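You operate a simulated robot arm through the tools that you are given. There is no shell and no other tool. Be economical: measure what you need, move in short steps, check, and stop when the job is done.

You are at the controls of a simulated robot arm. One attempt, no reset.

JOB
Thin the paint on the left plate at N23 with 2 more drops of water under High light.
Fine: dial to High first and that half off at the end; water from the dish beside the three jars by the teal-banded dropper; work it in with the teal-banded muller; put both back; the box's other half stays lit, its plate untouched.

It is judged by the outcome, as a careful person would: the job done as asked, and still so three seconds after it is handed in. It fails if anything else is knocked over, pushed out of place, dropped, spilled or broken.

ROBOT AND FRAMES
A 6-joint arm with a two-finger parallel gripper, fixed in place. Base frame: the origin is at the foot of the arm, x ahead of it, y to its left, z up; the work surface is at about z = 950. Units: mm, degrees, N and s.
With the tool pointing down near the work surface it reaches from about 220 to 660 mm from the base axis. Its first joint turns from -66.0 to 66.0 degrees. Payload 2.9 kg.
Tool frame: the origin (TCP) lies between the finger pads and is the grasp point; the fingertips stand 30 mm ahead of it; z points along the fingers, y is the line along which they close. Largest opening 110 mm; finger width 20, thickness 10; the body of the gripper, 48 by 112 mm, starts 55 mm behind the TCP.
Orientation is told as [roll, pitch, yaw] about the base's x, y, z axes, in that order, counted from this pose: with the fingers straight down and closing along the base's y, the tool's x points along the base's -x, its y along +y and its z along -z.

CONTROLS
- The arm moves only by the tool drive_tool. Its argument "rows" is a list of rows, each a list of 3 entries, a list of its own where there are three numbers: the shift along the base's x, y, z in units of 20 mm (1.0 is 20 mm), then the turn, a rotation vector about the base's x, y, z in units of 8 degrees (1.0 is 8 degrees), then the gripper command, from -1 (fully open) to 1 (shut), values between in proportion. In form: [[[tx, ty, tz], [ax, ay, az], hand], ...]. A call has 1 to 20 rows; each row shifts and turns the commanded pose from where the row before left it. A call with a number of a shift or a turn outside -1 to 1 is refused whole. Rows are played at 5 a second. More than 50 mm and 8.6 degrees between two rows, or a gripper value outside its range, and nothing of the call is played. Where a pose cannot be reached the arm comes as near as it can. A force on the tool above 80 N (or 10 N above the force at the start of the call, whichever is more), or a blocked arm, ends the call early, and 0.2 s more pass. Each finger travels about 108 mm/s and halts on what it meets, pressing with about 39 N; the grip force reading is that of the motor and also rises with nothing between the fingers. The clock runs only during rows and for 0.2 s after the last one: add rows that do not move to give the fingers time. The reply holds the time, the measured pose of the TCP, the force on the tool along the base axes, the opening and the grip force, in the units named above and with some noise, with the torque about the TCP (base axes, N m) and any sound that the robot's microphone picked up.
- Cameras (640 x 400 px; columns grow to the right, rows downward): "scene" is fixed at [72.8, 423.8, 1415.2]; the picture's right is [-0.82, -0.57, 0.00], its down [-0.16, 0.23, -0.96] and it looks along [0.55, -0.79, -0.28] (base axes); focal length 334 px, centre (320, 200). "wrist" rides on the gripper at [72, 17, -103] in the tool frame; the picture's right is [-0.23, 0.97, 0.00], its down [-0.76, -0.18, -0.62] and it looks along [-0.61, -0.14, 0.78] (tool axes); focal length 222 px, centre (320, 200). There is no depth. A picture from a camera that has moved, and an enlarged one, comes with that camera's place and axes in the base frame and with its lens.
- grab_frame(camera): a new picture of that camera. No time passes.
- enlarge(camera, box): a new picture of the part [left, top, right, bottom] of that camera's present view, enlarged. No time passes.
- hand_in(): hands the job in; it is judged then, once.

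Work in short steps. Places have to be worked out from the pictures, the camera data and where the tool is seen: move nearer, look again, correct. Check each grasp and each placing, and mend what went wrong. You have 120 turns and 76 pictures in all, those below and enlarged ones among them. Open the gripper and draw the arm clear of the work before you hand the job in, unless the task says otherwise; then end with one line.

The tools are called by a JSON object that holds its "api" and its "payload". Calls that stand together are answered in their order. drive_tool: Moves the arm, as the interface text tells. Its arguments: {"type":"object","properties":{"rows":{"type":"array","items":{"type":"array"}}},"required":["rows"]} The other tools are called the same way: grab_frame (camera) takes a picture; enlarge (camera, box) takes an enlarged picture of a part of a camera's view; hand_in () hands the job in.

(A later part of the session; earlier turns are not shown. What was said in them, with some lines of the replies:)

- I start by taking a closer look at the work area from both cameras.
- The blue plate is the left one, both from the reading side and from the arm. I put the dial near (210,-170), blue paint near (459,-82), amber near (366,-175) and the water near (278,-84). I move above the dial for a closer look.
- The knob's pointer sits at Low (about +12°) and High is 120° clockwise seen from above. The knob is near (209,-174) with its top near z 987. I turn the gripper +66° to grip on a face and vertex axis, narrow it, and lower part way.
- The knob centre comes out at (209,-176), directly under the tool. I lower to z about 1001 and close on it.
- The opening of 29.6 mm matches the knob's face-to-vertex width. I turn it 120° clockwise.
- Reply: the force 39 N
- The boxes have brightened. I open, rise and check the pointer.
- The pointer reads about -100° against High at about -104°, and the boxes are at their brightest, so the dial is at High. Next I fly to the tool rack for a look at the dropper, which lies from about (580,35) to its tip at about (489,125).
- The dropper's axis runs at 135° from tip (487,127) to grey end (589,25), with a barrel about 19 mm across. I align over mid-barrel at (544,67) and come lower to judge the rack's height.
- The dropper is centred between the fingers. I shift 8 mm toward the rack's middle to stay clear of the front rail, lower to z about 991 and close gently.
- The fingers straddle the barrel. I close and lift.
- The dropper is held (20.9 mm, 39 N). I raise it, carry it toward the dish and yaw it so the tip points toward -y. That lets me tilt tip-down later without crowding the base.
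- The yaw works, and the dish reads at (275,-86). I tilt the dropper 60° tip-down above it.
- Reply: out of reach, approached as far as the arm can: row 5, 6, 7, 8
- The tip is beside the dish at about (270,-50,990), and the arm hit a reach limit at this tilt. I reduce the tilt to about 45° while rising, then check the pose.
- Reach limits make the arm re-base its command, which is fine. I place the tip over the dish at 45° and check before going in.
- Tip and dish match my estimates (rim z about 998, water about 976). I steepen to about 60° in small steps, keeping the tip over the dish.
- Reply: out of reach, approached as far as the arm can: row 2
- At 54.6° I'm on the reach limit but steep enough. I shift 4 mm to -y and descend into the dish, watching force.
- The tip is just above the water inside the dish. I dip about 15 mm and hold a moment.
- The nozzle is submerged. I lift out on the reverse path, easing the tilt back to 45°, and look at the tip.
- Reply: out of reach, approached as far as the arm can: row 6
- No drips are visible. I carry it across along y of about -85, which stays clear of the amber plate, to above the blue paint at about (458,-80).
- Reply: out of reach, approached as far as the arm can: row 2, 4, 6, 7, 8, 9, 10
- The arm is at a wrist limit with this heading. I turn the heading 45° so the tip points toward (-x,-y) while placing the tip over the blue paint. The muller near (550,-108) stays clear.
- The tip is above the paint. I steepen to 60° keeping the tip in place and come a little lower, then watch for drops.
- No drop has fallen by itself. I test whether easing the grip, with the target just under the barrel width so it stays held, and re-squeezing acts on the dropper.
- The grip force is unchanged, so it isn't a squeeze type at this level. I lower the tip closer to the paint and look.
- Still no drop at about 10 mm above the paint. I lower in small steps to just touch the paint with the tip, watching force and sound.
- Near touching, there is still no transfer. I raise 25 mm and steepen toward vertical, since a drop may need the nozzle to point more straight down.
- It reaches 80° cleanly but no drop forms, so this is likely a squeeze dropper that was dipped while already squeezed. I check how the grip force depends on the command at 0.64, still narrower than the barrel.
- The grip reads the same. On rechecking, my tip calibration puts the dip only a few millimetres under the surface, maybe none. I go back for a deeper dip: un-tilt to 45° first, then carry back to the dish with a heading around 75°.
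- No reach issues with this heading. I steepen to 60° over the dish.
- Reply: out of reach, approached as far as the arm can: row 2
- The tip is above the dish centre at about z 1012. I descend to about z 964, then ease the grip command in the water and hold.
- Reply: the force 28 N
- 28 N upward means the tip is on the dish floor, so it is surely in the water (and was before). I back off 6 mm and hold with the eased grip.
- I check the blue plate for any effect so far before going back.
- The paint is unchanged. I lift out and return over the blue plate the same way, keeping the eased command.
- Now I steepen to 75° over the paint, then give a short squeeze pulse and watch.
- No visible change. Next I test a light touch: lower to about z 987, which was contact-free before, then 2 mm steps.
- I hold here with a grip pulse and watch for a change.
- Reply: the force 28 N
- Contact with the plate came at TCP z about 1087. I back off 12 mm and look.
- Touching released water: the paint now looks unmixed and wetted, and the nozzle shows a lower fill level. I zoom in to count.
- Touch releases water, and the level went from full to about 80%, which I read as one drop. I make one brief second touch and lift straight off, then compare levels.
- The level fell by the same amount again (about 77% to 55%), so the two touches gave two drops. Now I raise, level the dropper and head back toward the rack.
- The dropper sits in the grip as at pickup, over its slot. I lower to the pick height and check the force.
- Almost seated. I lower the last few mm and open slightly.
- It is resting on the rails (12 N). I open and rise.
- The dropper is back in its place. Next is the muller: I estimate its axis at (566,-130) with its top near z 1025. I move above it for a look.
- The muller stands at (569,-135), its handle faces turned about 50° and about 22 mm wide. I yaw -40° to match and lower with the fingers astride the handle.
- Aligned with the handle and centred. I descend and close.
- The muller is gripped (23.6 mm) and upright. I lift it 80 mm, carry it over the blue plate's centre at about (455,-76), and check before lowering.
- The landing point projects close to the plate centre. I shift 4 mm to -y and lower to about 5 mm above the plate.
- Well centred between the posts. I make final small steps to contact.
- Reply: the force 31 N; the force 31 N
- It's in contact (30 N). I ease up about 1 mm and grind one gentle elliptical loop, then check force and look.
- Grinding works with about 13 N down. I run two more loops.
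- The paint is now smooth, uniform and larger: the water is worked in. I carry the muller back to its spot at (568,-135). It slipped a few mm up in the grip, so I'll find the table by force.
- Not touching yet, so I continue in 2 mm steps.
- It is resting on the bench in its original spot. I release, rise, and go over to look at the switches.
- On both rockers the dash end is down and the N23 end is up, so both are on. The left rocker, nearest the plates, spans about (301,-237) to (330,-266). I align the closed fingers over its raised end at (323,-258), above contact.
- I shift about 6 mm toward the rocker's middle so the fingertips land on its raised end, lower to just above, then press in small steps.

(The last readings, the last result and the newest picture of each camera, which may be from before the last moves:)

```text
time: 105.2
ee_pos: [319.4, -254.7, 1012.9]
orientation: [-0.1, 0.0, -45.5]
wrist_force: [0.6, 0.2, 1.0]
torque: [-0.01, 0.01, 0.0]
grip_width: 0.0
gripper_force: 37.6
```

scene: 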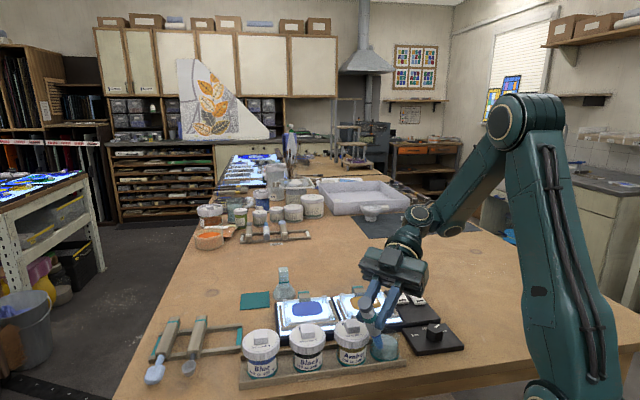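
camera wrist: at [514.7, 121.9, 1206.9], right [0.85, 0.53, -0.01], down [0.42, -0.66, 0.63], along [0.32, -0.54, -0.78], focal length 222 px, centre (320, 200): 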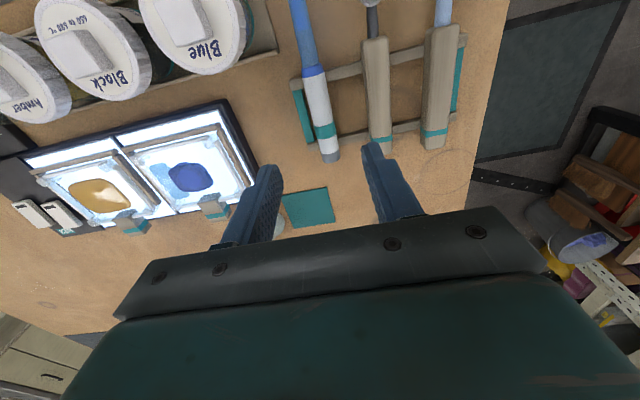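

{"api": "drive_tool", "payload": {"rows": [[[0, 0, -0.15], [0, 0, 0], 1], [[0, 0, 0], [0, 0, 0], 1]]}}

{"api": "drive_tool", "payload": {"rows": [[[0, 0, -0.1], [0, 0, 0], 1], [[0, 0, 0], [0, 0, 0], 1]]}}

{"api": "enlarge", "payload": {"camera": "scene", "box": [260, 255, 450, 345]}}

```text
time: 105.8
ee_pos: [319.7, -255.3, 1013.2]
orientation: [0.0, -0.2, -45.5]
wrist_force: [-7.4, 4.2, 27.8]
torque: [0.31, 0.3, 0.03]
grip_width: 0.2
gripper_force: 37.8
```

```text
time: 106.4
ee_pos: [319.4, -255.1, 1013.0]
orientation: [-0.1, -0.4, -45.4]
wrist_force: [-15.3, 9.2, 66.6]
torque: [0.64, 0.78, 0.29]
grip_width: 0.0
gripper_force: 37.5
```

```text
3.37 times, centred on (355, 300) of scene
camera zoom: at [71.7, 424.6, 1415.0], right [-0.82, -0.57, 0.0], down [-0.16, 0.23, -0.96], along [0.55, -0.79, -0.27], focal length 1124 px, centre (202, -137)
```

zoom: 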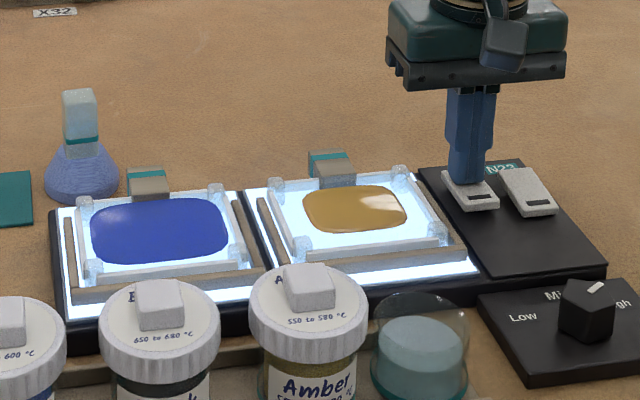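

It's firm at 66 N with the light still on. I lift and look at the rocker state.

{"api": "drive_tool", "payload": {"rows": [[[0, 0, 0.5], [0, 0, 0], 1], [[0, 0, 0.5], [0, 0, 0], 1], [[0, 0, 0.5], [0, 0, 0], 1], [[0, 0, 0], [0, 0, 0], 1]]}}

{"api": "enlarge", "payload": {"camera": "scene", "box": [350, 270, 440, 330]}}

```text
time: 107.4
ee_pos: [319.9, -255.9, 1038.9]
orientation: [-0.2, 0.0, -45.3]
wrist_force: [-0.4, 0.0, -1.1]
torque: [-0.04, -0.05, 0.0]
grip_width: 0.2
gripper_force: 38.5
```

```text
6.67 times, centred on (395, 300) of scene
camera zoom: at [72.8, 423.8, 1415.2], right [-0.82, -0.57, 0.0], down [-0.16, 0.23, -0.96], along [0.55, -0.79, -0.28], focal length 2226 px, centre (-180, -467)
```

zoom: 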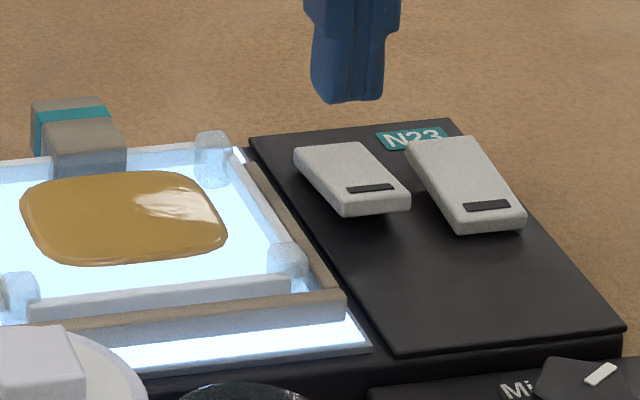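

The rocker flipped: its dash end is up now. I check which half went off.

{"api": "enlarge", "payload": {"camera": "scene", "box": [260, 255, 450, 345]}}

```text
3.37 times, centred on (355, 300) of scene
camera zoom: at [72.8, 423.8, 1415.2], right [-0.82, -0.57, 0.0], down [-0.16, 0.23, -0.96], along [0.55, -0.79, -0.28], focal length 1124 px, centre (202, -137)
```

zoom: 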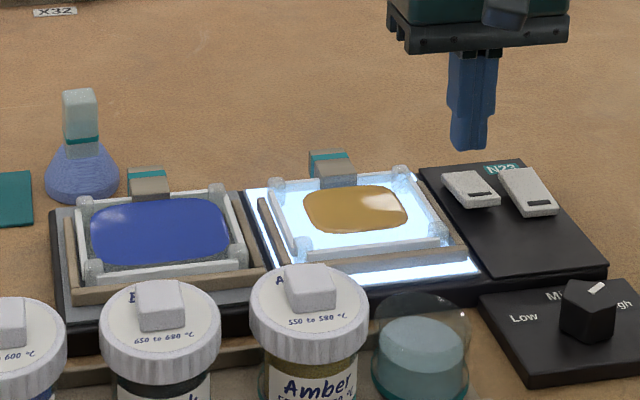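

The left half is off and the amber half stays lit, with the dial still at High. I raise the arm clear, open the gripper and take a final look.

{"api": "drive_tool", "payload": {"rows": [[[0, 0, 1], [0, 0, 0], 0.5], [[0, 0, 1], [0, 0, 0], 0], [[0, 0, 1], [0, 0, 0], -0.5], [[0, 0, 1], [0, 0, 0], -1], [[0, 0, 1], [0, 0, 0], -1], [[0, 0, 1], [0, 0, 0], -1], [[0, 0, 1], [0, 0, 0], -1], [[0, 0, 1], [0, 0, 0], -1], [[0, 0, 1], [0, 0, 0], -1], [[0, 0, 1], [0, 0, 0], -1], [[0, 0, 0], [0, 0, 0], -1]]}}

{"api": "enlarge", "payload": {"camera": "scene", "box": [130, 230, 480, 390]}}

```text
time: 109.8
ee_pos: [321.7, -254.7, 1237.2]
orientation: [0.0, 0.0, -45.5]
wrist_force: [1.1, -1.0, -0.4]
torque: [0.02, 0.0, 0.02]
grip_width: 110.0
gripper_force: 0.0
```

```text
1.83 times, centred on (305, 310) of scene
camera zoom: at [72.8, 423.8, 1415.2], right [-0.82, -0.57, 0.0], down [-0.16, 0.23, -0.96], along [0.55, -0.79, -0.28], focal length 610 px, centre (347, -1)
```

zoom: 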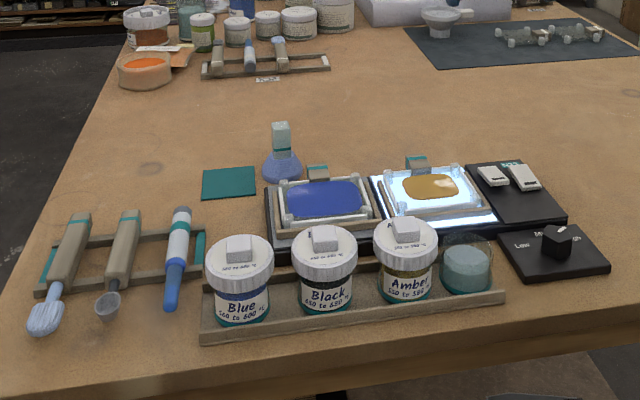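

The dropper and muller are back, the left half is off, the other half is lit and its plate is untouched, and the arm is clear. I hand the job in.

{"api": "hand_in", "payload": {}}

```text
The job is handed in.
```

I thinned the left (blue) plate at N23 with two drops of water under High light and worked it in smooth; the dropper, still holding some water, and the muller, its base still blue with paint, are back in place, the left half is off, and the other half is still lit with its plate untouched.
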